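You operate a simulated robot arm through the tools that you are given. There is no shell and no other tool.

The job below is to be done with a simulated robot arm. You get a single attempt, and the scene is never put back.

Task
Put things in order on the top of the packing table. At the end: the yellow sponge is on the grey belts box; the grey steel block from the top of the packing table stands where the red pot stood; the red pot stands where the yellow sponge stood; the blue sucker from the top of the packing table is on the brown carton; whatever was shut is shut again. Leave all else as you found it, and nothing knocked over.
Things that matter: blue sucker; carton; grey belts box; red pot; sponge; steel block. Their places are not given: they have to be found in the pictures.

It is judged by the outcome, as a careful person would: the job done as asked, and still so three seconds after it is handed in. It fails if anything else is knocked over, pushed out of place, dropped, spilled or broken.

Robot
A 5-joint arm with a two-finger parallel gripper, fixed in place. Base frame: the origin is at the foot of the arm, x ahead of it, y to its left, z up; the work surface is at about z = 0. Units: mm, rad, N and s.
With the tool pointing down near the work surface it reaches from about 260 to 600 mm from the base axis. Its first joint turns from -1.152 to 1.152 rad. The tool tilts only in the upright plane through the base axis and itself; it spins freely about its own axis. Payload 1.57 kg.
Tool frame: the origin (TCP) lies between the finger pads and is the grasp point; the fingertips stand 30 mm ahead of it; z points along the fingers, y is the line along which they close. The gripper opens to 80 mm. The fingers are 17 mm wide and 12 mm thick; the gripper's body (40 by 82 mm) begins 80 mm behind the TCP.
Orientation is told as [roll, pitch, yaw] about the base's x, y, z axes, in that order, counted from this pose: with the fingers straight down and closing along the base's y, the tool's x points along the base's -x, its y along +y and its z along -z.

Tools
- The arm moves only by the tool step_arm. Its argument "deltas" is a list of rows, each an object (a shift or turn left out is 0, a gripper value left out holds the last) with "travel": the shift along the tool's x, y, z in units of 50 mm (1.0 is 50 mm), a list of three; "delta_rot": the turn, a rotation vector about the tool's x, y, z in units of 6 degrees (1.0 is 6 degrees), a list of three; "gripper": the gripper command, from -1 (shut) to 1 (fully open), values between in proportion. In form: [{"travel": [dx, dy, dz], "delta_rot": [wx, wy, wz], "gripper": gripper}, ...]. A call has 1 to 20 rows; each row shifts and turns the commanded pose from where the row before left it, along the tool's axes as they then stand. A call with a number of a shift or a turn outside -1 to 1 is refused whole. Rows are played at 5 a second. More than 50 mm and 0.15 rad between two rows, or a gripper value outside its range, and nothing of the call is played. A pose out of reach is approached as far as the arm can. The call stops where the force on the tool passes 40 N (or 10 N more than at its start, if that is more) or the arm is blocked; 0.2 s more then pass. Each finger travels about 153 mm/s and halts on what it meets, pressing with about 27 N; the grip force reading is that of the motor and also rises with nothing between the fingers. The clock runs only during rows and for 0.2 s after the last one: add rows that do not move to give the fingers time. It gives the time, the measured TCP pose, the force on the tool (base axes), the opening and the grip force at its end, in the units of the frame above (readings bear some noise), with the torque about the TCP (base axes, N m) and any sound that the robot's microphone picked up.
- Cameras (640 x 400 px; columns grow to the right, rows downward): "scene" is fixed at [46.6, 413.3, 504.9]; the picture's right is [-0.58, -0.82, 0.00], its down [-0.59, 0.42, -0.69] and it looks along [0.56, -0.40, -0.72] (base axes); focal length 304 px, centre (320, 200). "wrist" rides on the gripper at [72, -7, -122] in the tool frame; the picture's right is [0.09, 1.00, 0.00], its down [-0.84, 0.08, -0.54] and it looks along [-0.54, 0.05, 0.84] (tool axes); focal length 238 px, centre (320, 200).
- get_image(camera): a new picture of that camera. It takes no simulated time.
- locate(camera, pixels): for up to 12 pixels [column, row] of the newest picture of that camera ("zoom" is the newest enlarged one), the place [x, y, z] in the base frame of the surface seen there, good to about 2 mm. It takes no simulated time.
- close_up(camera, box): a new picture of the part [left, top, right, bottom] of that camera's present view, enlarged. It takes no simulated time.
- finish_job(): hands the job in; it is judged then, once.

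Unless the task says otherwise, let go and move clear before handing in.

The tools are called after "Emit:" by a JSON object that holds its "name" and its "arguments". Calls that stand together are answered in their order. step_arm: Moves the arm, as the interface text tells. Its arguments: {"type":"object","properties":{"deltas":{"type":"array","items":{"type":"object","properties":{"travel":{"type":"array","items":{"type":"number"}},"delta_rot":{"type":"array","items":{"type":"number"}},"gripper":{"type":"number"}}}}},"required":["deltas"]} The other tools are called the same way: get_image (camera) takes a picture; locate (camera, pixels) gives the place of the surface under pixels of a picture; close_up (camera, box) takes an enlarged picture of a part of a camera's view; finish_job () hands the job in.

At the start:

```text
time: 0.0
ee_pos: [296.3, 313.9, 291.2]
tool_rot: [0.001, -0.001, -0.001]
contact_force: [0.7, -0.2, 0.7]
torque: [-0.01, 0.03, 0.03]
gripper_width: 79.9
finger_force: 0.0
```

scene: 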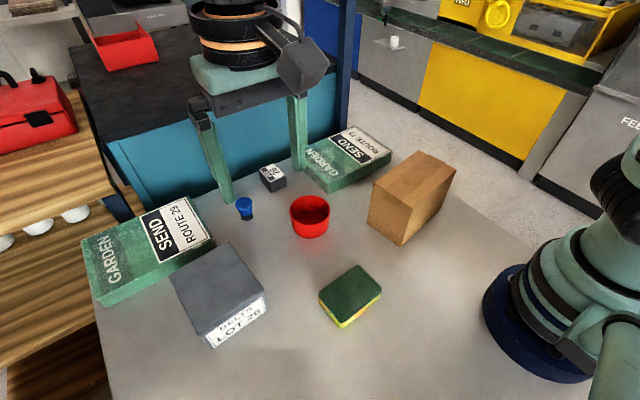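
wrist: 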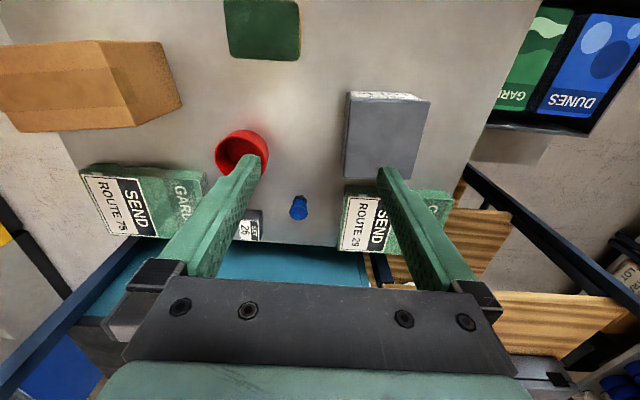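

The scene picture shows the grey belts box at about (220,290), the sponge at (350,295), the red pot at (310,215), the blue sucker at (245,208), the small steel block at (272,178) and the carton at (410,195). I'll enlarge these areas and locate the main points.

Emit:
{"name": "close_up", "arguments": {"camera": "scene", "box": [160, 130, 480, 330]}}

Emit:
{"name": "locate", "arguments": {"camera": "scene", "pixels": [[350, 285], [215, 285], [310, 202], [310, 228], [245, 202], [245, 213], [269, 173], [275, 184], [415, 175], [330, 160], [155, 240], [300, 300]]}}

```text
2.00 times, centred on (320, 230) of scene
```

zoom: 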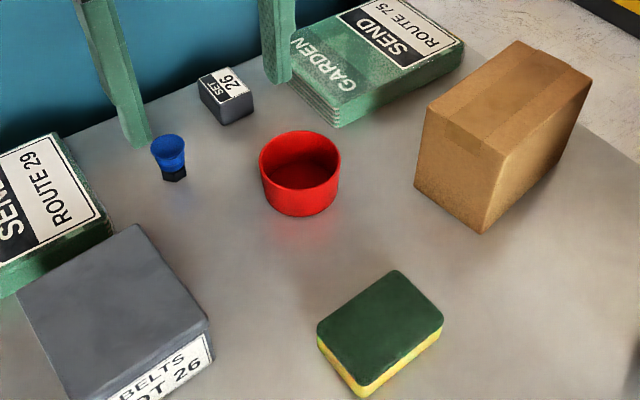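

```text
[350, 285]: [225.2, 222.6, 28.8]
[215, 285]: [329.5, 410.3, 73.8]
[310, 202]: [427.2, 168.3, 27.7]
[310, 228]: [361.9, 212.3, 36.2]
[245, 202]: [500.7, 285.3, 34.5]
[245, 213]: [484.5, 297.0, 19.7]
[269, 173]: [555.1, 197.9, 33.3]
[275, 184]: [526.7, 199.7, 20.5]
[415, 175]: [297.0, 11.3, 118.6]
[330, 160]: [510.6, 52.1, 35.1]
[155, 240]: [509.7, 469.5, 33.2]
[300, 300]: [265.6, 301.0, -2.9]
```

The zoom shows all the objects clearly. Next I'll locate corners and edges for the sponge, block, sucker and pot in the zoom.

Emit:
{"name": "locate", "arguments": {"camera": "zoom", "pixels": [[320, 322], [397, 272], [441, 317], [362, 380], [362, 395], [442, 330], [321, 345], [380, 325]]}}

Emit:
{"name": "locate", "arguments": {"camera": "zoom", "pixels": [[262, 160], [338, 160], [300, 132], [300, 181], [300, 213], [300, 172], [262, 152], [338, 152], [285, 212], [300, 140]]}}

Emit:
{"name": "locate", "arguments": {"camera": "zoom", "pixels": [[201, 80], [234, 68], [252, 94], [219, 105], [222, 123], [252, 112], [202, 97], [225, 85]]}}

Emit:
{"name": "locate", "arguments": {"camera": "zoom", "pixels": [[153, 145], [184, 145], [168, 136], [168, 153], [173, 165], [173, 180], [164, 172], [185, 172], [168, 145]]}}

Emit:
{"name": "locate", "arguments": {"camera": "zoom", "pixels": [[20, 292], [137, 226], [207, 323], [90, 397], [427, 105], [518, 43], [590, 76], [504, 155], [482, 232], [416, 182], [575, 140], [500, 90]]}}

Emit:
{"name": "get_image", "arguments": {"camera": "wrist"}}

```text
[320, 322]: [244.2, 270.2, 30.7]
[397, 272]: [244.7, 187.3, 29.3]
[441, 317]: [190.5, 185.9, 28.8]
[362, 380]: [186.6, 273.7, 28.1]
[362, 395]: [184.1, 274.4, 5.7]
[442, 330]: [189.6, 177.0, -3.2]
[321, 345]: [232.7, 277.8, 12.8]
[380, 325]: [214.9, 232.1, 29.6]
```

```text
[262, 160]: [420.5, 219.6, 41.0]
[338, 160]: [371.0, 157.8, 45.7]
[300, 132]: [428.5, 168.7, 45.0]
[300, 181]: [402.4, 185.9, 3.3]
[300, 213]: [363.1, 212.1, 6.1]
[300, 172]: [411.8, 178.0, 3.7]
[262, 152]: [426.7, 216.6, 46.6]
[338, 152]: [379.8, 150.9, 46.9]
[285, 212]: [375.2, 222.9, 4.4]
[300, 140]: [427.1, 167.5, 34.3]
```

```text
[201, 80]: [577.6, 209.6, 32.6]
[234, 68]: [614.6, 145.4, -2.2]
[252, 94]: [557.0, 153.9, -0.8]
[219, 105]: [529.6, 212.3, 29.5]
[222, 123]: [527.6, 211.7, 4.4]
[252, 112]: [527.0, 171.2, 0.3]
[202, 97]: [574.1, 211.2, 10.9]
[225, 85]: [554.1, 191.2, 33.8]
```

```text
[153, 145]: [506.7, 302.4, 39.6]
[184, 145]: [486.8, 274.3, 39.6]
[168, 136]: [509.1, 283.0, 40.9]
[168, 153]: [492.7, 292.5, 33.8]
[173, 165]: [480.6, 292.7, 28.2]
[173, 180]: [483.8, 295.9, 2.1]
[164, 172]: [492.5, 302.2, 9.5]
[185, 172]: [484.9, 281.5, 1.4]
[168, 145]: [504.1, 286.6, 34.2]
```

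```text
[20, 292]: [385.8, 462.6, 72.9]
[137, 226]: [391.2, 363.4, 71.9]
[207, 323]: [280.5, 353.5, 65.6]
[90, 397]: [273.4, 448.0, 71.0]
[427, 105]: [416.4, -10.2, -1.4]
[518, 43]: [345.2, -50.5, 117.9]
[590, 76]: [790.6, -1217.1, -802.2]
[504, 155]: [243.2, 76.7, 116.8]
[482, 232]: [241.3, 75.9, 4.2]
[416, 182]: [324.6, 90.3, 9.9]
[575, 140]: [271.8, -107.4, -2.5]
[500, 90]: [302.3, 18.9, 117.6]
```

```text
taken
```

wrist: 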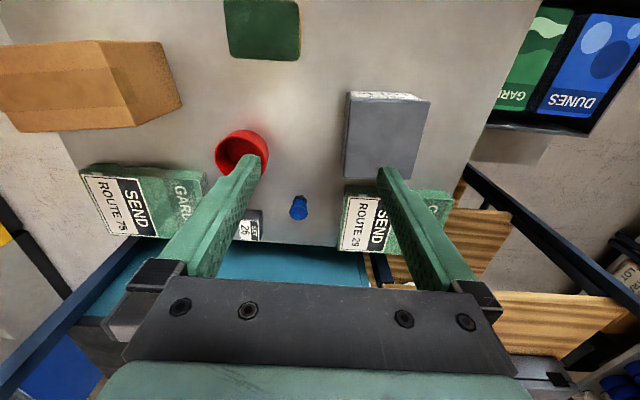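

The pot rim looks about 80 mm across near (402,184), which is too wide to grip around, so I'll have to hold it by its wall. The fingers hide the block and the sucker (zoom 234,68), so I'll swing the arm to the right at height for a clear look.

Emit:
{"name": "step_arm", "arguments": {"deltas": [{"travel": [-0.2, -0.8, 0]}, {"travel": [-0.2, -0.8, 0]}, {"travel": [-0.2, -0.8, 0]}, {"travel": [-0.2, -0.8, 0]}, {"travel": [-0.2, -0.8, 0]}, {"travel": [-0.2, -0.8, 0]}, {}]}}

```text
time: 1.6
ee_pos: [355.6, 74.6, 292.0]
tool_rot: [0.0, 0.001, 0.002]
contact_force: [0.0, -0.5, 0.6]
torque: [0.0, -0.03, 0.01]
gripper_width: 80.1
finger_force: 0.0
```

The arm is now at (356,75,292), clear of the left part of the table. I'll take both pictures again.

Emit:
{"name": "get_image", "arguments": {"camera": "scene"}}

Emit:
{"name": "get_image", "arguments": {"camera": "wrist"}}

Emit:
{"name": "close_up", "arguments": {"camera": "scene", "box": [210, 140, 350, 228]}}

```text
taken
```

scene: 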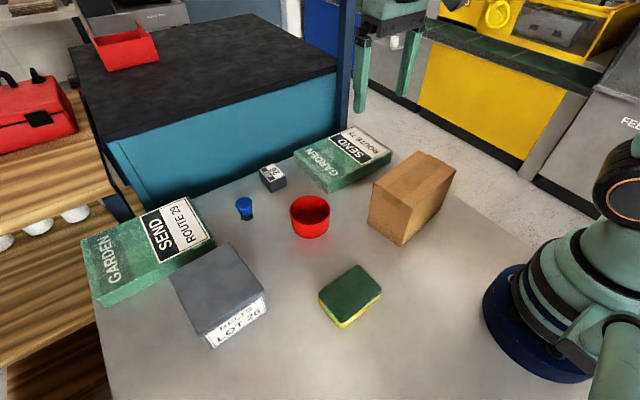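

```text
taken
```

wrist: 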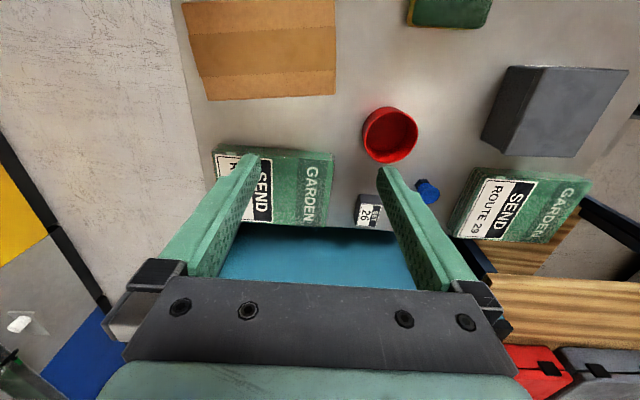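

```text
4.55 times, centred on (280, 184) of scene
```

zoom: 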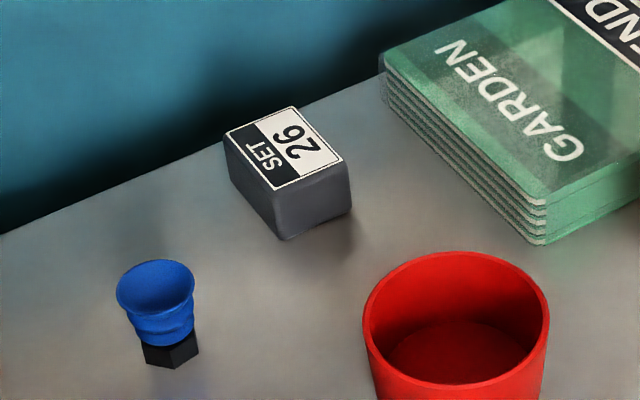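

The block (zoom 285,150) and the sucker (zoom 157,300) are now fully visible. I'll locate their edges and the pot rim.

Emit:
{"name": "locate", "arguments": {"camera": "zoom", "pixels": [[228, 138], [289, 111], [338, 159], [273, 186], [282, 232], [347, 205], [285, 150], [300, 200], [250, 180]]}}

Emit:
{"name": "locate", "arguments": {"camera": "zoom", "pixels": [[121, 290], [190, 290], [158, 264], [155, 309], [160, 335], [148, 352], [172, 362], [196, 350], [155, 290], [172, 350], [133, 320], [190, 320]]}}

Emit:
{"name": "locate", "arguments": {"camera": "zoom", "pixels": [[456, 254], [366, 310], [547, 310], [385, 275], [530, 275], [456, 265], [375, 310], [538, 310], [456, 340]]}}

Emit:
{"name": "locate", "arguments": {"camera": "wrist", "pixels": [[390, 108], [364, 135], [415, 138], [386, 162], [390, 130], [358, 195], [380, 196], [360, 225], [370, 212], [427, 183], [432, 195], [420, 185]]}}

Emit:
{"name": "close_up", "arguments": {"camera": "wrist", "box": [340, 90, 480, 178]}}

```text
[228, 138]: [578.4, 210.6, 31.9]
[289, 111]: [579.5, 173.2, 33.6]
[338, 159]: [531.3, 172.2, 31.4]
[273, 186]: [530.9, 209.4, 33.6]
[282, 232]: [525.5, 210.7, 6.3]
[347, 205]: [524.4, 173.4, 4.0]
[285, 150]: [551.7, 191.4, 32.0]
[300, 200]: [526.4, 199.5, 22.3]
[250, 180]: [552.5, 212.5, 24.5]
```

```text
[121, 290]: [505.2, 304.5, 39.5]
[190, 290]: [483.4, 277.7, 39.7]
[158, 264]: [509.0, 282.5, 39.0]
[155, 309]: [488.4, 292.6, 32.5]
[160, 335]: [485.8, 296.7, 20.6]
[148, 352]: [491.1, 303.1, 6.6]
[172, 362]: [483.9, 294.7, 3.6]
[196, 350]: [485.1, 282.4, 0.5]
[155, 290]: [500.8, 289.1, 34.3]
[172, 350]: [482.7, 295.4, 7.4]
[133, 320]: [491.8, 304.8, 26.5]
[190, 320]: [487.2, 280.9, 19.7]
```

```text
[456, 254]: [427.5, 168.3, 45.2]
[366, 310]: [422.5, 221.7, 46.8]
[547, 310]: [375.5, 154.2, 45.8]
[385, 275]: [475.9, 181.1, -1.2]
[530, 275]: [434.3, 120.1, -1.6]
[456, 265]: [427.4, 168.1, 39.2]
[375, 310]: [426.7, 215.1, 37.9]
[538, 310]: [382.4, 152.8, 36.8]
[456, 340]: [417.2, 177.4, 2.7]
```

```text
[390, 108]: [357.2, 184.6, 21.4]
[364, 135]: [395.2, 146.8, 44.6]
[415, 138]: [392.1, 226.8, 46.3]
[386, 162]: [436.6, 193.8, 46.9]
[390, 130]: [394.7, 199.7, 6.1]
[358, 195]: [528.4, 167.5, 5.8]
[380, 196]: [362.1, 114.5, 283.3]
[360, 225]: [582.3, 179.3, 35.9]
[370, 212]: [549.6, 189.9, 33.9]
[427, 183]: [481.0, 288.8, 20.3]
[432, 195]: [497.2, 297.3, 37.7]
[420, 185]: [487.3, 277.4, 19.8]
```

```text
4.55 times, centred on (410, 134) of wrist
```

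zoom: 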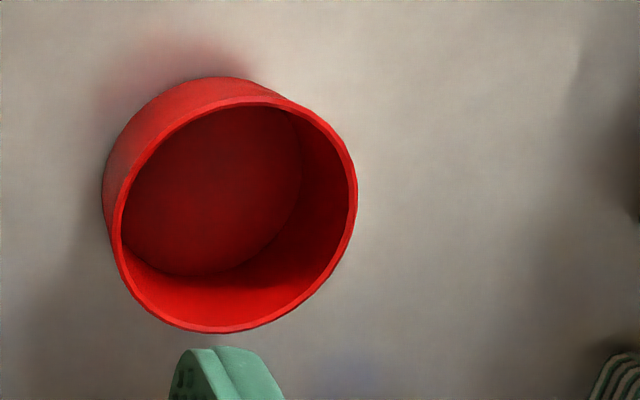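

Readings so far: the block is at about (554,191) with a 54×40 top at z≈33. The pot is centred near (398,187) with radius ~41, and the sucker near (494,291) with its rim at z≈40. I'll check the neighbours (carton corners, green boxes, blue bench) and the sponge and pot rim in more detail.

Emit:
{"name": "locate", "arguments": {"camera": "zoom", "pixels": [[245, 103], [240, 108], [220, 331], [220, 324], [118, 225], [125, 225], [355, 190], [348, 190], [120, 250], [320, 120], [210, 200]]}}

Emit:
{"name": "locate", "arguments": {"camera": "wrist", "pixels": [[207, 99], [333, 93], [335, 5], [184, 5], [334, 155], [325, 222], [300, 260], [458, 230], [470, 165], [290, 190]]}}

Emit:
{"name": "close_up", "arguments": {"camera": "scene", "box": [290, 140, 470, 252]}}

Emit:
{"name": "locate", "arguments": {"camera": "scene", "pixels": [[120, 120], [240, 130], [300, 55], [322, 80], [222, 150], [392, 150], [320, 190], [376, 183], [350, 82], [412, 244]]}}

```text
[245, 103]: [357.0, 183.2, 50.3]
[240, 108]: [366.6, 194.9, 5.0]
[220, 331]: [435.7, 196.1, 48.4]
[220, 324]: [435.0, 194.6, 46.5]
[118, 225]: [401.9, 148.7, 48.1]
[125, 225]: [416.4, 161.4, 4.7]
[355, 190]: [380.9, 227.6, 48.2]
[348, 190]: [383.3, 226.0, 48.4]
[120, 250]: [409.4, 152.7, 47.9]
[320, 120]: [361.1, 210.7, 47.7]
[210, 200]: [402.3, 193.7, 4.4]
```

```text
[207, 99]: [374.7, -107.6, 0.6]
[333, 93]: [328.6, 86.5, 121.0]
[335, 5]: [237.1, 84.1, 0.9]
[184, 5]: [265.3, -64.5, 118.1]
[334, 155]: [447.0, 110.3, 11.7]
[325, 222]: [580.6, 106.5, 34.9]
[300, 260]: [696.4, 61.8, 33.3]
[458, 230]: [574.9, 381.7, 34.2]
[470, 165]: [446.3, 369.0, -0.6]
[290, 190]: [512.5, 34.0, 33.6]
```

```text
3.56 times, centred on (380, 196) of scene
```

zoom: 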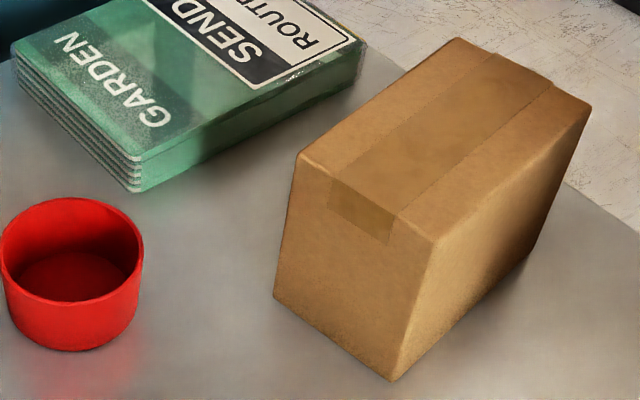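

```text
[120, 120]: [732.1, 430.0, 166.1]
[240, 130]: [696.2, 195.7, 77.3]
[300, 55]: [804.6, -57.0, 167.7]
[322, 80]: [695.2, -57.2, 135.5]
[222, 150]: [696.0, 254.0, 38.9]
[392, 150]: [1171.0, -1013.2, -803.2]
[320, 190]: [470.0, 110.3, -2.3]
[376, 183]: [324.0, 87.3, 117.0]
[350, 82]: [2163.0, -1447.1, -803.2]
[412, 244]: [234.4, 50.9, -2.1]
```

The carton top spans roughly (243,77), (329,87), (345,-50) and (265,-64) at z≈118, and the blue bench stands at x≥695, well clear. I'll refine the sponge and the belts box before the first pick.

Emit:
{"name": "close_up", "arguments": {"camera": "scene", "box": [290, 245, 410, 345]}}

```text
4.00 times, centred on (350, 295) of scene
```

zoom: 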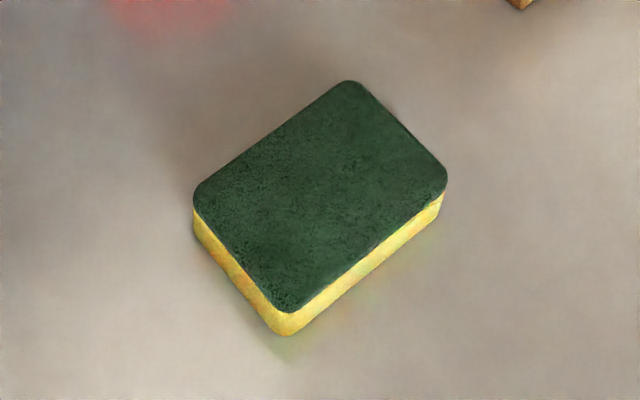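

The sponge's top face corners are at zoom (195,200), (348,82), (446,182) and (285,312). I'll locate points along its edges.

Emit:
{"name": "locate", "arguments": {"camera": "zoom", "pixels": [[200, 200], [346, 85], [441, 182], [285, 307], [270, 144], [395, 135], [365, 248], [240, 255], [280, 334], [441, 205], [196, 225], [320, 195]]}}

```text
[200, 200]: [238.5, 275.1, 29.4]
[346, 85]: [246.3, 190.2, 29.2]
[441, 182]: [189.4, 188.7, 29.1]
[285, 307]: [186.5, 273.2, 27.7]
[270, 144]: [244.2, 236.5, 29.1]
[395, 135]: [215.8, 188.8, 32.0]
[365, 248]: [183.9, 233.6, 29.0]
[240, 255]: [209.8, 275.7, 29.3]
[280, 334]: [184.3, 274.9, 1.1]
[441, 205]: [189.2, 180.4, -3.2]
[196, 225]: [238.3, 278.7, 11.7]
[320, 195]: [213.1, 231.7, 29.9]
```

The sponge is centred at about (214,232), 60 mm along x and 87 mm along y, with its top at z≈29. I'll turn the tool 90° so the fingers close along x.

Emit:
{"name": "step_arm", "arguments": {"deltas": [{"delta_rot": [0, 0, 1]}, {"delta_rot": [0, 0, 1]}, {"delta_rot": [0, 0, 1]}, {"delta_rot": [0, 0, 1]}, {"delta_rot": [0, 0, 1]}, {"delta_rot": [0, 0, 1]}, {"delta_rot": [0, 0, 1]}, {"delta_rot": [0, 0, 1]}, {"delta_rot": [0, 0, 1]}, {"delta_rot": [0, 0, 1]}, {"delta_rot": [0, 0, 1]}, {"delta_rot": [0, 0, 1]}, {"delta_rot": [0, 0, 1]}, {"delta_rot": [0, 0, 1]}, {"delta_rot": [0, 0, 1]}, {}]}}

```text
time: 5.0
ee_pos: [356.2, 73.1, 290.9]
tool_rot: [0.0, 0.001, -1.571]
contact_force: [0.8, -0.1, 0.0]
torque: [-0.02, -0.01, 0.03]
gripper_width: 80.2
finger_force: 0.0
```

The yaw is -1.571, so tool x is now base +y and tool y is base +x. I'll move over the sponge at height and come down to z≈140.

Emit:
{"name": "step_arm", "arguments": {"deltas": [{"travel": [0.634, -0.568, 0]}, {"travel": [0.634, -0.568, 0]}, {"travel": [0.634, -0.568, 0]}, {"travel": [0.634, -0.568, 0]}, {"travel": [0.634, -0.568, 0]}, {"travel": [0, 0, 0.75]}, {"travel": [0, 0, 0.75]}, {"travel": [0, 0, 0.75]}, {"travel": [0, 0, 0.75]}, {}, {}]}}

Emit:
{"name": "get_image", "arguments": {"camera": "wrist"}}

Emit:
{"name": "get_image", "arguments": {"camera": "scene"}}

```text
time: 7.4
ee_pos: [215.5, 229.6, 138.7]
tool_rot: [0.0, -0.001, -1.571]
contact_force: [0.3, 0.0, 0.7]
torque: [-0.02, -0.01, 0.01]
gripper_width: 80.0
finger_force: 0.0
```

```text
taken
```

wrist: 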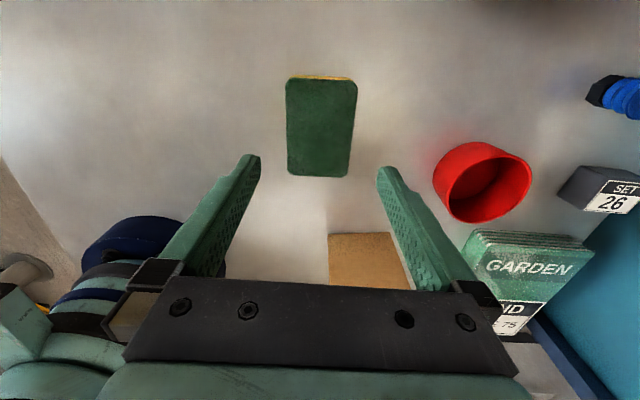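

```text
taken
```

scene: 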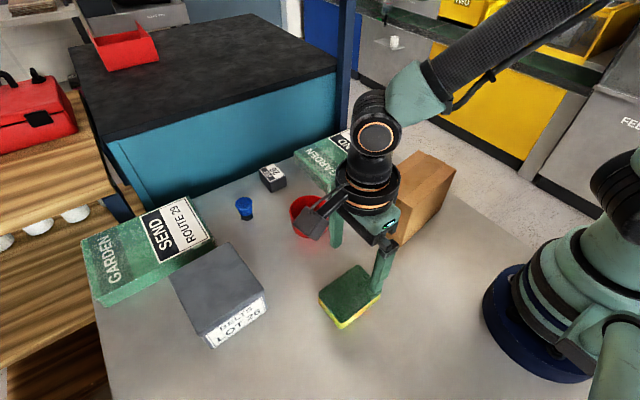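

The tool is above the sponge, which appears at wrist (320,130). I'll check its edges from this view before descending.

Emit:
{"name": "locate", "arguments": {"camera": "wrist", "pixels": [[290, 90], [354, 90], [289, 165], [349, 165], [287, 130], [353, 130], [320, 172], [320, 82], [320, 130]]}}

```text
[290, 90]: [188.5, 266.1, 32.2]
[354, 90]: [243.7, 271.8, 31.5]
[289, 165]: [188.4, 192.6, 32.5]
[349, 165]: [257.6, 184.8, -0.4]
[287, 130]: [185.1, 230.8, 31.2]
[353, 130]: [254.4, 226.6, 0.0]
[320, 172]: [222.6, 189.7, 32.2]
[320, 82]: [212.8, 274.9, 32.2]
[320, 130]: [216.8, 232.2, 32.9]
```

From the wrist view the sponge centre is about (215.5,232) and its top is at z≈32. I'll descend to TCP z≈37 and close.

Emit:
{"name": "step_arm", "arguments": {"deltas": [{"travel": [0.04, 0, 0.6]}, {"travel": [0, 0, 0.6]}, {"travel": [0, 0, 0.5]}, {"travel": [0, 0, 0.34]}, {}, {}]}}

```text
time: 8.8
ee_pos: [215.0, 233.0, 38.8]
tool_rot: [0.0, -0.002, -1.572]
contact_force: [-0.6, 0.4, 0.0]
torque: [0.01, 0.01, 0.0]
gripper_width: 80.1
finger_force: 0.0
```

The TCP is at (215,233,38.8) with no contact. I'll close on the sponge.

Emit:
{"name": "step_arm", "arguments": {"deltas": [{"gripper": 0.5}, {"gripper": 0.3}, {"gripper": 0}, {"gripper": -1}, {"gripper": -1}, {"gripper": -1}]}}

```text
time: 10.2
ee_pos: [215.6, 233.0, 38.4]
tool_rot: [0.0, -0.001, -1.571]
contact_force: [-0.2, 0.3, 0.1]
torque: [-0.02, 0.03, -0.03]
gripper_width: 62.9
finger_force: 27.0
```

The sponge is held at 62.9 mm with 27 N. I'll lift it to z≈190 and look.

Emit:
{"name": "step_arm", "arguments": {"deltas": [{"travel": [0, 0, -0.3]}, {"travel": [0, 0, -0.5]}, {"travel": [0, 0, -0.7]}, {"travel": [0, 0, -0.7]}, {"travel": [0, 0, -0.7]}, {}, {}]}}

Emit:
{"name": "get_image", "arguments": {"camera": "scene"}}

Emit:
{"name": "close_up", "arguments": {"camera": "scene", "box": [150, 230, 290, 360]}}

```text
time: 11.8
ee_pos: [212.9, 232.0, 185.0]
tool_rot: [0.0, -0.001, -1.57]
contact_force: [-0.2, 0.0, 0.5]
torque: [-0.01, 0.01, 0.0]
gripper_width: 62.9
finger_force: 26.8
```

```text
taken
```

scene: 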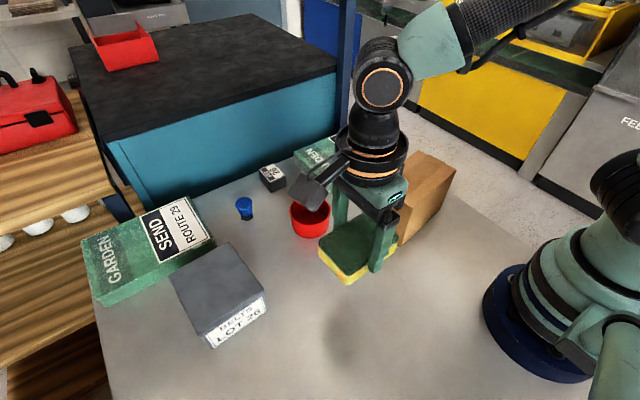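

```text
3.08 times, centred on (220, 295) of scene
```

zoom: 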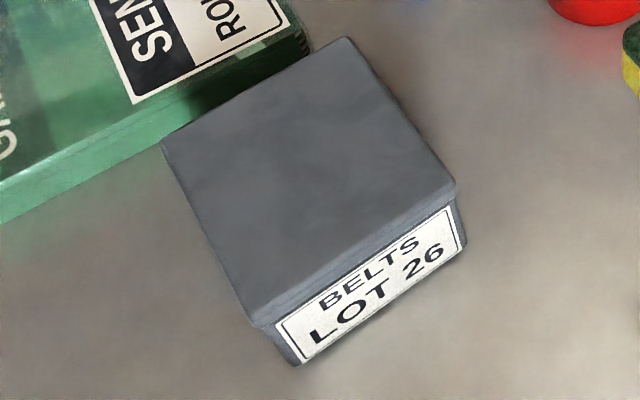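

The sponge is lifted level. I'll take the belts box corners from this zoom: (165,145), (345,42), (452,185) and (257,318).

Emit:
{"name": "locate", "arguments": {"camera": "zoom", "pixels": [[170, 147], [343, 45], [449, 182], [258, 315], [255, 95], [400, 115], [355, 245], [212, 235], [305, 180]]}}

```text
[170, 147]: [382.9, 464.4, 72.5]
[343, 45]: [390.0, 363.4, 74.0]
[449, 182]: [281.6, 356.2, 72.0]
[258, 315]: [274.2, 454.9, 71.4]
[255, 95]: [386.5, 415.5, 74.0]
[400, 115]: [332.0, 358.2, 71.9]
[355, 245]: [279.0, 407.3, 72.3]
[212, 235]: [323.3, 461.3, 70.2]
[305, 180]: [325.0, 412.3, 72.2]
```

The box top is centred at about (332.5,409.7), z≈72, turned about +4°. I'll carry the sponge over it at height and turn to match.

Emit:
{"name": "step_arm", "arguments": {"deltas": [{"travel": [0.4, 0.27, 0]}, {"travel": [0.6, 0.4, 0]}, {"travel": [0.6, 0.4, 0]}, {"travel": [0.6, 0.4, 0]}, {"travel": [0.6, 0.4, 0]}, {"travel": [0.5, 0.34, 0]}, {"travel": [0.25, 0.18, 0]}, {"delta_rot": [0, 0, -0.35]}, {"delta_rot": [0, 0, -0.35]}, {}, {}]}}

```text
time: 14.2
ee_pos: [333.3, 411.1, 184.4]
tool_rot: [-0.001, 0.0, -1.494]
contact_force: [0.1, 0.2, 0.8]
torque: [-0.02, 0.02, 0.01]
gripper_width: 62.9
finger_force: 27.0
```

The tool is over the box at (333.3,411.1). I'll lower to z≈118 and check.

Emit:
{"name": "step_arm", "arguments": {"deltas": [{"travel": [0, 0, 0.5]}, {"travel": [0, 0, 0.4]}, {"travel": [0, 0, 0.3]}, {"travel": [0, 0, 0.16]}, {}, {}]}}

Emit:
{"name": "close_up", "arguments": {"camera": "scene", "box": [140, 190, 300, 350]}}

```text
time: 15.6
ee_pos: [334.5, 410.4, 116.7]
tool_rot: [0.001, -0.001, -1.497]
contact_force: [0.2, 0.4, 0.0]
torque: [-0.01, 0.02, 0.03]
gripper_width: 62.9
finger_force: 26.5
```

```text
2.50 times, centred on (220, 270) of scene
```

zoom: 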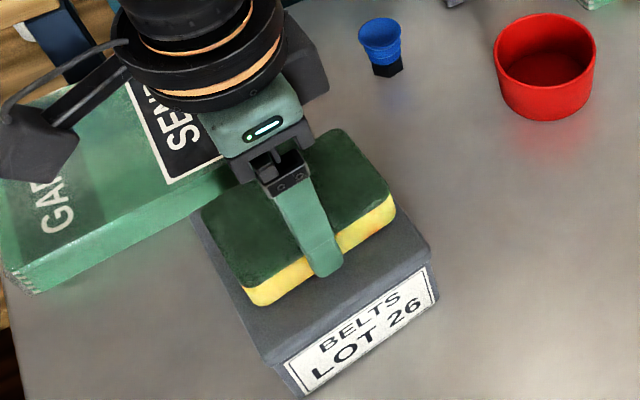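

The sponge hovers just over the box and is well centred. I'll lower in small steps until it touches.

Emit:
{"name": "step_arm", "arguments": {"deltas": [{"travel": [0, 0, 0.04]}, {"travel": [0, 0, 0.03]}, {}, {}]}}

```text
time: 16.6
ee_pos: [334.2, 411.2, 114.9]
tool_rot: [0.0, -0.001, -1.498]
contact_force: [-0.6, 0.2, 0.8]
torque: [-0.03, 0.01, 0.03]
gripper_width: 62.9
finger_force: 26.7
```

Emit:
{"name": "step_arm", "arguments": {"deltas": [{"travel": [0, 0, 0.03]}, {"travel": [0, 0, 0.03]}, {}, {}]}}

```text
time: 17.6
ee_pos: [335.2, 411.9, 111.4]
tool_rot: [0.005, 0.006, -1.499]
contact_force: [-5.1, -5.4, 34.4]
torque: [-0.27, 0.43, 0.04]
gripper_width: 63.1
finger_force: 27.2
```

The force rose to 34 N at z=111.4, so the sponge is resting on the box. I'll ease up slightly and then open to about 74 mm.

Emit:
{"name": "step_arm", "arguments": {"deltas": [{"travel": [0, 0, -0.02]}, {"travel": [0, 0, -0.005]}, {}]}}

```text
time: 18.4
ee_pos: [334.7, 411.7, 111.9]
tool_rot: [0.002, 0.003, -1.497]
contact_force: [3.8, 2.6, 20.0]
torque: [0.21, -0.15, -0.03]
gripper_width: 63.0
finger_force: 27.5
```

Emit:
{"name": "step_arm", "arguments": {"deltas": [{"travel": [0, 0, -0.015]}, {}, {"gripper": 0.65}, {"gripper": 0.75}, {"gripper": 0.85}, {}, {}]}}

```text
time: 20.0
ee_pos: [333.9, 411.8, 111.5]
tool_rot: [0.0, -0.001, -1.496]
contact_force: [-0.3, -0.7, 0.1]
torque: [-0.01, 0.0, 0.01]
gripper_width: 74.0
finger_force: 0.1
```

The sponge is released and the force is zero. I'll rise straight up and look.

Emit:
{"name": "step_arm", "arguments": {"deltas": [{"travel": [0, 0, -0.3]}, {"travel": [0, 0, -0.6]}, {"travel": [0, 0, -0.7]}, {"travel": [0, 0, -0.7]}, {}, {}]}}

Emit:
{"name": "get_image", "arguments": {"camera": "scene"}}

Emit:
{"name": "get_image", "arguments": {"camera": "wrist"}}

```text
time: 21.4
ee_pos: [333.3, 411.3, 226.1]
tool_rot: [-0.001, 0.0, -1.497]
contact_force: [0.6, -0.3, 0.3]
torque: [0.0, 0.01, 0.03]
gripper_width: 74.1
finger_force: 0.1
```

```text
taken
```

scene: 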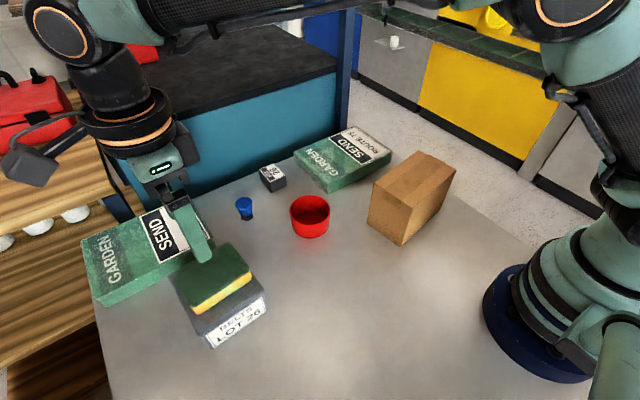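

```text
taken
```

wrist: 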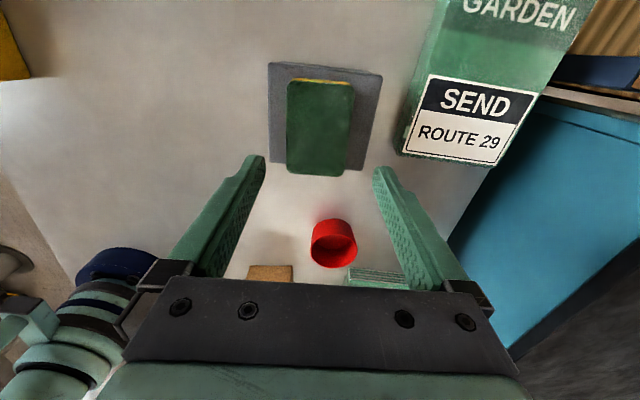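

The sponge sits level and centred on the belts box (scene 220,280). Next is the pot. I'll turn back to exactly -90° and move above the pot's +x wall to look.

Emit:
{"name": "step_arm", "arguments": {"deltas": [{"delta_rot": [0, 0, 0.35]}, {"delta_rot": [0, 0, 0.35]}, {"travel": [-0.6, 0.27, 0]}, {"travel": [-0.75, 0.34, 0]}, {"travel": [-0.75, 0.34, 0]}, {"travel": [-0.75, 0.34, 0]}, {"travel": [-0.75, 0.34, 0]}, {"travel": [-0.6, 0.27, 0]}, {"travel": [-0.24, 0.12, 0]}, {}, {}]}}

Emit:
{"name": "get_image", "arguments": {"camera": "wrist"}}

Emit:
{"name": "get_image", "arguments": {"camera": "scene"}}

```text
time: 23.8
ee_pos: [432.1, 189.3, 224.8]
tool_rot: [0.0, 0.0, -1.57]
contact_force: [-0.4, 0.4, -0.1]
torque: [0.03, 0.01, 0.0]
gripper_width: 73.6
finger_force: 0.1
```

```text
taken
```

wrist: 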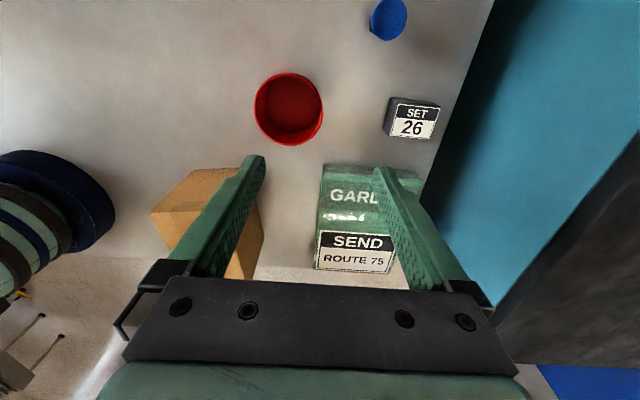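

```text
taken
```

scene: 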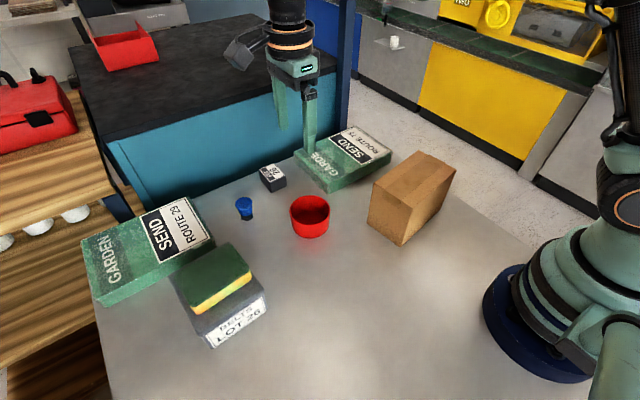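

The pot is at wrist (290,108), seen from almost above. I'll enlarge it to measure the wall.

Emit:
{"name": "close_up", "arguments": {"camera": "wrist", "box": [240, 58, 340, 158]}}

```text
4.00 times, centred on (290, 108) of wrist
```

zoom: 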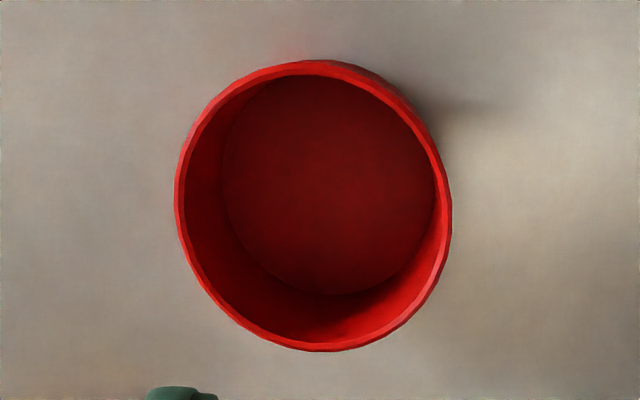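

Emit:
{"name": "locate", "arguments": {"camera": "zoom", "pixels": [[178, 195], [182, 195], [190, 195], [449, 225], [445, 225], [437, 225], [315, 349], [315, 340], [300, 64], [300, 72], [315, 205], [447, 200]]}}

```text
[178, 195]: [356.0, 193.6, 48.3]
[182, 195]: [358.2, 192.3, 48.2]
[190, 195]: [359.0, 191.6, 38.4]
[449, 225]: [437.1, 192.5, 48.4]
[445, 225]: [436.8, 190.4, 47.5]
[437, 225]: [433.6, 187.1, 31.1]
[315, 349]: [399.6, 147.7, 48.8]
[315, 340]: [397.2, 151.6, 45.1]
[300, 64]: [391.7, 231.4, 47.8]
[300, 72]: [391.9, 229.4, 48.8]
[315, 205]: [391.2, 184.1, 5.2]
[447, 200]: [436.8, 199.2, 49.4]
```

The pot centre is (396.8,189), radius 41, rim z≈48, and the wall at +x lies at x≈434.5–437.5. I'll narrow the fingers to 44 mm, centre over that wall and come down to z≈95.

Emit:
{"name": "step_arm", "arguments": {"deltas": [{"travel": [-0.01, 0.08, 0.4], "gripper": 0.1}, {"travel": [0, 0, 0.8]}, {"travel": [0, 0, 0.8]}, {"travel": [0, 0, 0.6]}, {}, {}, {}]}}

Emit:
{"name": "close_up", "arguments": {"camera": "scene", "box": [240, 130, 380, 260]}}

Emit:
{"name": "get_image", "arguments": {"camera": "wrist"}}

```text
time: 25.4
ee_pos: [437.3, 188.0, 96.1]
tool_rot: [0.0, -0.001, -1.571]
contact_force: [0.0, 0.5, -0.1]
torque: [0.01, -0.01, 0.02]
gripper_width: 44.1
finger_force: 0.0
```

```text
3.08 times, centred on (310, 195) of scene
```

zoom: 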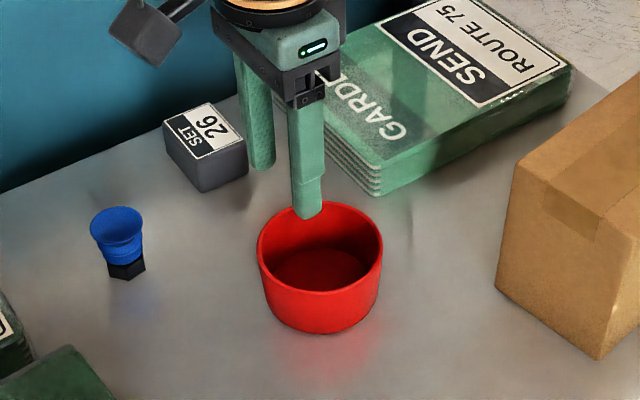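

```text
taken
```

wrist: 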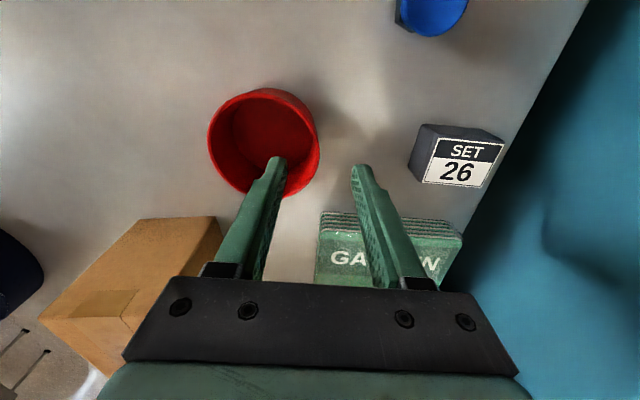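

The inner finger is over the inside of the pot and the outer finger is past its +x wall. I'll confirm with the finger tips' places.

Emit:
{"name": "locate", "arguments": {"camera": "wrist", "pixels": [[276, 159], [362, 166], [319, 135], [312, 160], [264, 90], [209, 145]]}}

```text
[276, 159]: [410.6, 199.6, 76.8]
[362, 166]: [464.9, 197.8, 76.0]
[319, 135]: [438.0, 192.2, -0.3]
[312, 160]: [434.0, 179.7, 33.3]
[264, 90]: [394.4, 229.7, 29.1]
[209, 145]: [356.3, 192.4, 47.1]
```

The fingers straddle the wall as intended. I'll shift 1 mm and descend to TCP z≈44.

Emit:
{"name": "step_arm", "arguments": {"deltas": [{"travel": [0.01, -0.025, 0.3]}, {"travel": [0, 0, 0.3]}, {"travel": [0, 0, 0.3]}, {"travel": [0, 0, 0.14]}, {}, {}]}}

```text
time: 26.8
ee_pos: [435.5, 188.5, 43.7]
tool_rot: [0.001, 0.0, -1.571]
contact_force: [0.1, -0.3, 0.0]
torque: [0.03, 0.03, 0.01]
gripper_width: 43.8
finger_force: 0.0
```

There is no contact at z=43.7. I'll close gently on the wall.

Emit:
{"name": "step_arm", "arguments": {"deltas": [{"gripper": -0.3}, {"gripper": -0.6}, {"gripper": -0.75}, {"gripper": -0.85}, {"gripper": -1}, {"gripper": -1}, {"gripper": -1}]}}

Emit:
{"name": "close_up", "arguments": {"camera": "scene", "box": [240, 130, 380, 260]}}

```text
time: 28.4
ee_pos: [436.9, 188.9, 45.2]
tool_rot: [0.002, -0.001, -1.572]
contact_force: [-1.7, 3.4, 11.9]
torque: [0.03, 0.97, -0.24]
gripper_width: 6.8
finger_force: 27.2
```

```text
3.08 times, centred on (310, 195) of scene
```

zoom: 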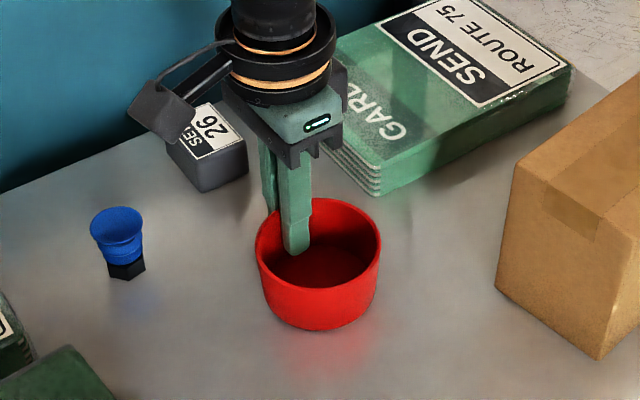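

The wall is held at 6.8 mm. The 0.97 N·m torque suggests the pot tilts slightly as the wall aligns to the pads. I'll lift a little and look.

Emit:
{"name": "step_arm", "arguments": {"deltas": [{"travel": [0, 0, -0.2]}, {"travel": [0, 0, -0.3]}, {"travel": [0, 0, -0.3]}, {}, {}]}}

Emit:
{"name": "close_up", "arguments": {"camera": "scene", "box": [240, 130, 380, 260]}}

Emit:
{"name": "get_image", "arguments": {"camera": "wrist"}}

```text
time: 29.6
ee_pos: [436.6, 190.3, 84.8]
tool_rot: [0.0, 0.001, -1.572]
contact_force: [-0.3, 0.2, 0.4]
torque: [-0.01, -0.01, 0.01]
gripper_width: 5.0
finger_force: 25.6
```

```text
3.08 times, centred on (310, 195) of scene
```

zoom: 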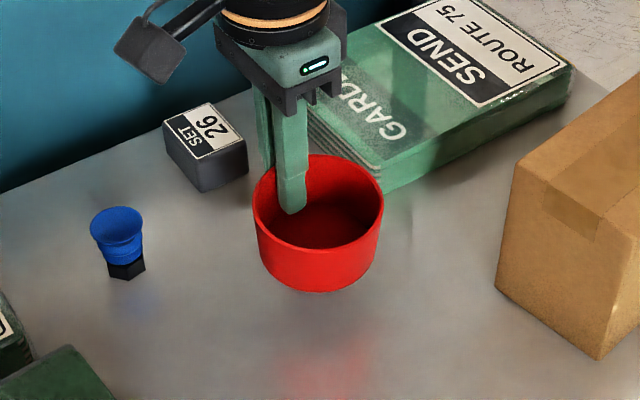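

```text
taken
```

wrist: 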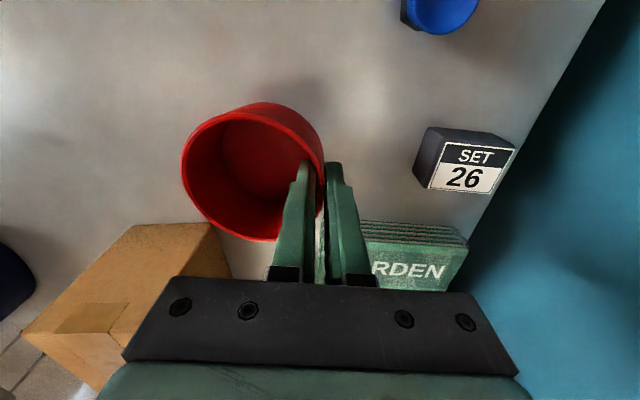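

The pot is lifted and held (width 5.0 mm). I'll check its tilt by locating rim points.

Emit:
{"name": "locate", "arguments": {"camera": "wrist", "pixels": [[184, 160], [321, 155], [230, 111], [262, 239], [290, 130], [240, 232], [200, 205], [250, 150], [230, 190]]}}

Emit:
{"name": "locate", "arguments": {"camera": "zoom", "pixels": [[255, 210], [382, 200], [320, 155], [320, 245], [320, 288], [290, 285], [355, 280], [320, 225]]}}

```text
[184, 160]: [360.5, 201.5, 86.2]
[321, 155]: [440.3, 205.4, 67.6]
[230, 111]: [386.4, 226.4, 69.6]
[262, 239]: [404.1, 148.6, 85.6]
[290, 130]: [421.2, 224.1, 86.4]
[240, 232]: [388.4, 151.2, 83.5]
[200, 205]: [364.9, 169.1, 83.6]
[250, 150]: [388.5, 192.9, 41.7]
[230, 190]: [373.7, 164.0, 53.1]
```

```text
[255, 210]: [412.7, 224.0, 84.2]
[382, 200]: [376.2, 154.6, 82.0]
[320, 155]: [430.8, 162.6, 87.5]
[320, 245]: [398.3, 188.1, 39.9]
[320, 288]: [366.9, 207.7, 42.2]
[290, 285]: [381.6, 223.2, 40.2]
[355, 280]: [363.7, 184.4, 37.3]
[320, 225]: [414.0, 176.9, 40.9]
```

The pot hangs about level (rim z 84–87), with its centre ~39 mm to the -x side of the TCP. I'll carry it at z≈110 so that its centre comes over the sponge's old place (215,232).

Emit:
{"name": "step_arm", "arguments": {"deltas": [{"travel": [0, 0, -0.5]}, {"travel": [0.1, -0.4, 0]}, {"travel": [0.16, -0.7, 0]}, {"travel": [0.16, -0.7, 0]}, {"travel": [0.16, -0.7, 0]}, {"travel": [0.16, -0.7, 0]}, {"travel": [0.11, -0.45, 0]}, {}, {}]}}

Emit:
{"name": "get_image", "arguments": {"camera": "scene"}}

Emit:
{"name": "get_image", "arguments": {"camera": "wrist"}}

```text
time: 31.6
ee_pos: [256.4, 230.9, 108.4]
tool_rot: [0.0, 0.0, -1.572]
contact_force: [-0.2, 0.1, -0.3]
torque: [-0.02, -0.02, 0.04]
gripper_width: 4.8
finger_force: 25.3
```

```text
taken
```

scene: 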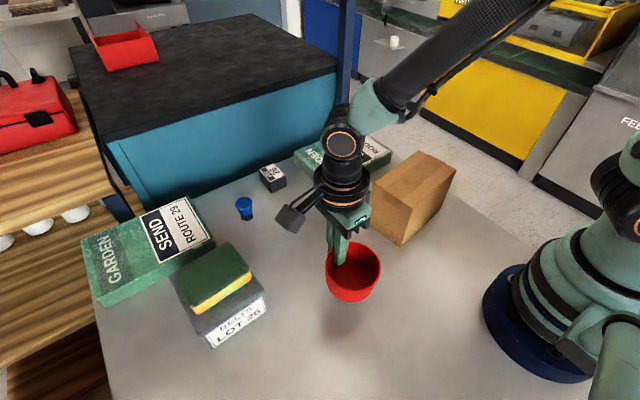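

```text
taken
```

wrist: 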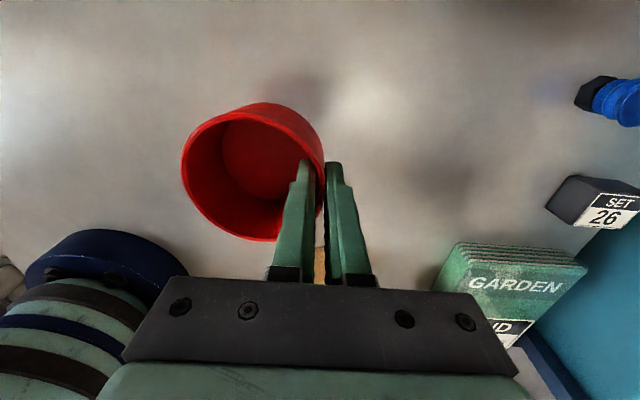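

The pot is over the sponge's old spot. I'll locate its rim and underside before lowering.

Emit:
{"name": "locate", "arguments": {"camera": "wrist", "pixels": [[184, 160], [262, 239], [292, 130], [240, 232], [200, 205], [250, 150], [215, 125], [190, 185]]}}

Emit:
{"name": "close_up", "arguments": {"camera": "scene", "box": [290, 210, 420, 320]}}

```text
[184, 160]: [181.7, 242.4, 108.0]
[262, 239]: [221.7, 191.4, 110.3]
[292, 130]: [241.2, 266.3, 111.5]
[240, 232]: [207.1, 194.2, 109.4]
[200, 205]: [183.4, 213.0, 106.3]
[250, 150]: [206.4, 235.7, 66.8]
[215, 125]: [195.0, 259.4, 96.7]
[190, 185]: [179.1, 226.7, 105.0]
```

```text
3.64 times, centred on (355, 265) of scene
```

zoom: 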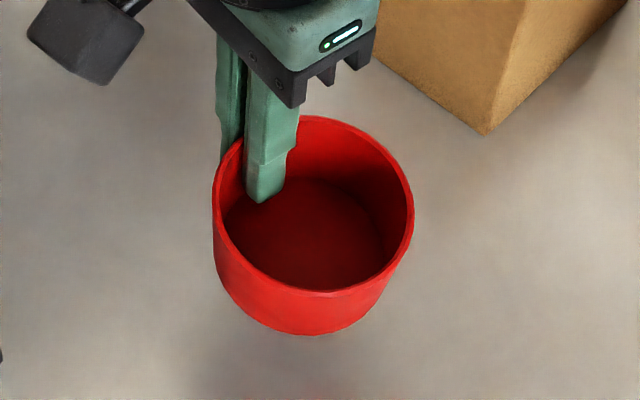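

The rim fit gives a pot centre of about (219,231.5), tilted ~3° down towards -x. I'll shift 3.5 mm in -x and lower to TCP z≈53.

Emit:
{"name": "step_arm", "arguments": {"deltas": [{"travel": [0.01, -0.07, 0.2]}, {"travel": [0, 0, 0.35]}, {"travel": [0, 0, 0.35]}, {"travel": [0, 0, 0.2]}, {}, {}]}}

Emit:
{"name": "close_up", "arguments": {"camera": "scene", "box": [290, 230, 420, 340]}}

```text
time: 33.0
ee_pos: [250.6, 231.3, 53.8]
tool_rot: [0.0, -0.001, -1.571]
contact_force: [-0.3, 0.0, -0.3]
torque: [0.0, -0.03, -0.01]
gripper_width: 5.0
finger_force: 25.5
```

```text
3.64 times, centred on (355, 285) of scene
```

zoom: 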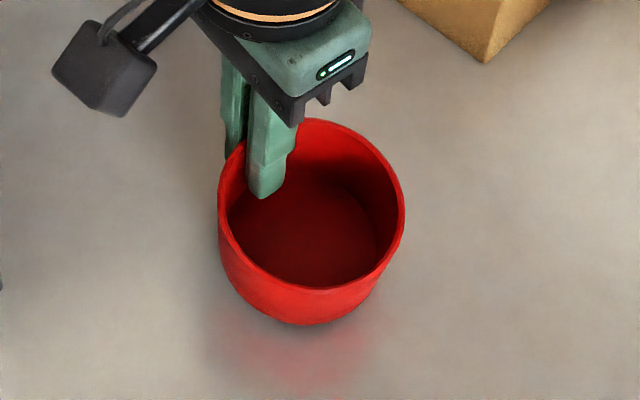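

The pot is a few millimetres above the table with no contact yet. I'll lower in small steps until it touches.

Emit:
{"name": "step_arm", "arguments": {"deltas": [{"travel": [0, 0, 0.04]}, {"travel": [0, 0, 0.04]}, {}, {}]}}

```text
time: 34.0
ee_pos: [251.1, 231.2, 51.3]
tool_rot: [-0.001, -0.001, -1.57]
contact_force: [-0.3, 0.2, 0.0]
torque: [0.04, -0.02, -0.02]
gripper_width: 4.9
finger_force: 25.7
```

Emit:
{"name": "step_arm", "arguments": {"deltas": [{"travel": [0, 0, 0.04]}, {"travel": [0, 0, 0.04]}, {}, {}]}}

```text
time: 35.0
ee_pos: [253.0, 232.3, 47.7]
tool_rot: [0.002, 0.002, -1.571]
contact_force: [4.7, 0.3, 14.5]
torque: [-0.07, 0.8, 0.08]
gripper_width: 5.6
finger_force: 25.3
```

The pot touches the table (14.5 N). I'll lower 1 mm more to seat it, then open to 40 mm.

Emit:
{"name": "step_arm", "arguments": {"deltas": [{"travel": [0, 0, 0.02]}, {}, {"gripper": -0.7}, {"gripper": -0.4}, {"gripper": 0.0}, {}, {}]}}

Emit:
{"name": "close_up", "arguments": {"camera": "scene", "box": [290, 230, 420, 340]}}

```text
time: 36.6
ee_pos: [251.6, 230.9, 45.4]
tool_rot: [0.0, 0.001, -1.57]
contact_force: [-0.2, -0.1, 0.7]
torque: [0.0, 0.01, 0.03]
gripper_width: 39.9
finger_force: 0.1
```

```text
3.64 times, centred on (355, 285) of scene
```

zoom: 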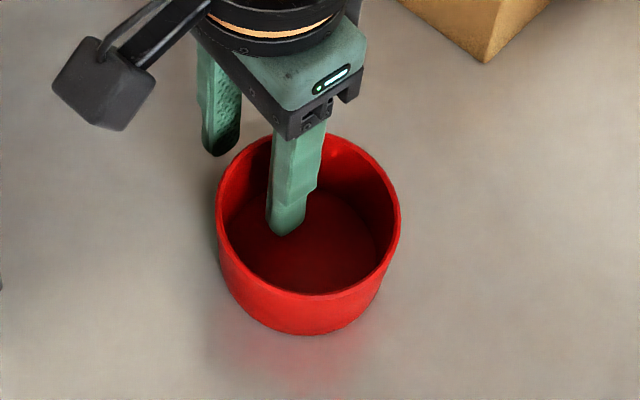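

The pot is released and standing on the table, with both fingers clear of its wall. I'll rise straight up to z≈200.

Emit:
{"name": "step_arm", "arguments": {"deltas": [{"travel": [0, 0, -0.3]}, {"travel": [0, 0, -0.6]}, {"travel": [0, 0, -0.8]}, {"travel": [0, 0, -0.8]}, {"travel": [0, 0, -0.8]}, {}, {}]}}

Emit:
{"name": "get_image", "arguments": {"camera": "scene"}}

Emit:
{"name": "get_image", "arguments": {"camera": "wrist"}}

```text
time: 38.2
ee_pos: [253.2, 231.7, 209.7]
tool_rot: [0.0, 0.0, -1.57]
contact_force: [-0.4, 0.2, 0.3]
torque: [0.0, 0.01, -0.04]
gripper_width: 40.0
finger_force: 0.0
```

```text
taken
```

scene: 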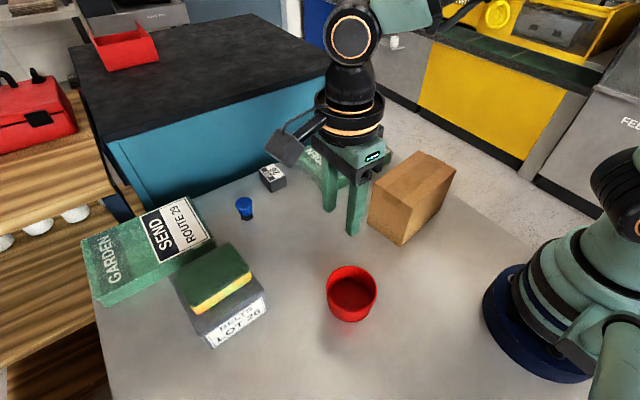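

```text
taken
```

wrist: 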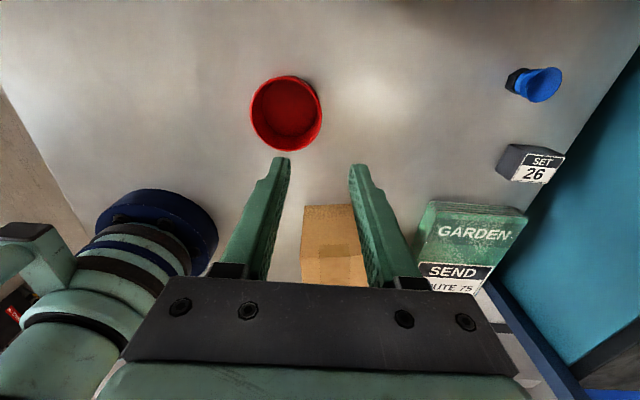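

Emit:
{"name": "close_up", "arguments": {"camera": "wrist", "box": [236, 62, 336, 162]}}

```text
4.00 times, centred on (286, 112) of wrist
```

zoom: 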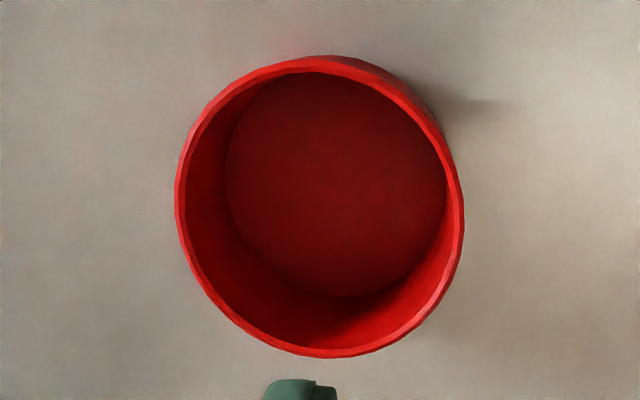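

Emit:
{"name": "locate", "arguments": {"camera": "zoom", "pixels": [[179, 200], [460, 225], [320, 353], [315, 60], [200, 280], [420, 110], [430, 310], [220, 100], [320, 200]]}}

```text
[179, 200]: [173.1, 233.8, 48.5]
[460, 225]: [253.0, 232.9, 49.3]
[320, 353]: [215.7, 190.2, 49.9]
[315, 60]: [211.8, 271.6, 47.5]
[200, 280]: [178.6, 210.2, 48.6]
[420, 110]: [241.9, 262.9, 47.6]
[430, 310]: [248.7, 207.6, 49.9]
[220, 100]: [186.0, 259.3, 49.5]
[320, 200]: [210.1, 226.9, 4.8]
```

The pot stands at about (213,231), within 2 mm of the sponge's old centre (215,232). Next is the block, so I'll turn the tool back to yaw 0 here at height and open the fingers.

Emit:
{"name": "step_arm", "arguments": {"deltas": [{"delta_rot": [0, 0, -1], "gripper": 0.75}, {"delta_rot": [0, 0, -1]}, {"delta_rot": [0, 0, -1]}, {"delta_rot": [0, 0, -1]}, {"delta_rot": [0, 0, -1]}, {"delta_rot": [0, 0, -1]}, {"delta_rot": [0, 0, -1]}, {"delta_rot": [0, 0, -1]}, {"delta_rot": [0, 0, -1]}, {"delta_rot": [0, 0, -1]}, {"delta_rot": [0, 0, -1]}, {"delta_rot": [0, 0, -1]}, {"delta_rot": [0, 0, -1]}, {"delta_rot": [0, 0, -1]}, {"delta_rot": [0, 0, -1]}, {}]}}

```text
time: 41.6
ee_pos: [251.5, 231.4, 210.5]
tool_rot: [-0.001, 0.0, 0.001]
contact_force: [-0.9, 0.5, -0.1]
torque: [-0.01, -0.01, 0.0]
gripper_width: 70.1
finger_force: 0.0
```

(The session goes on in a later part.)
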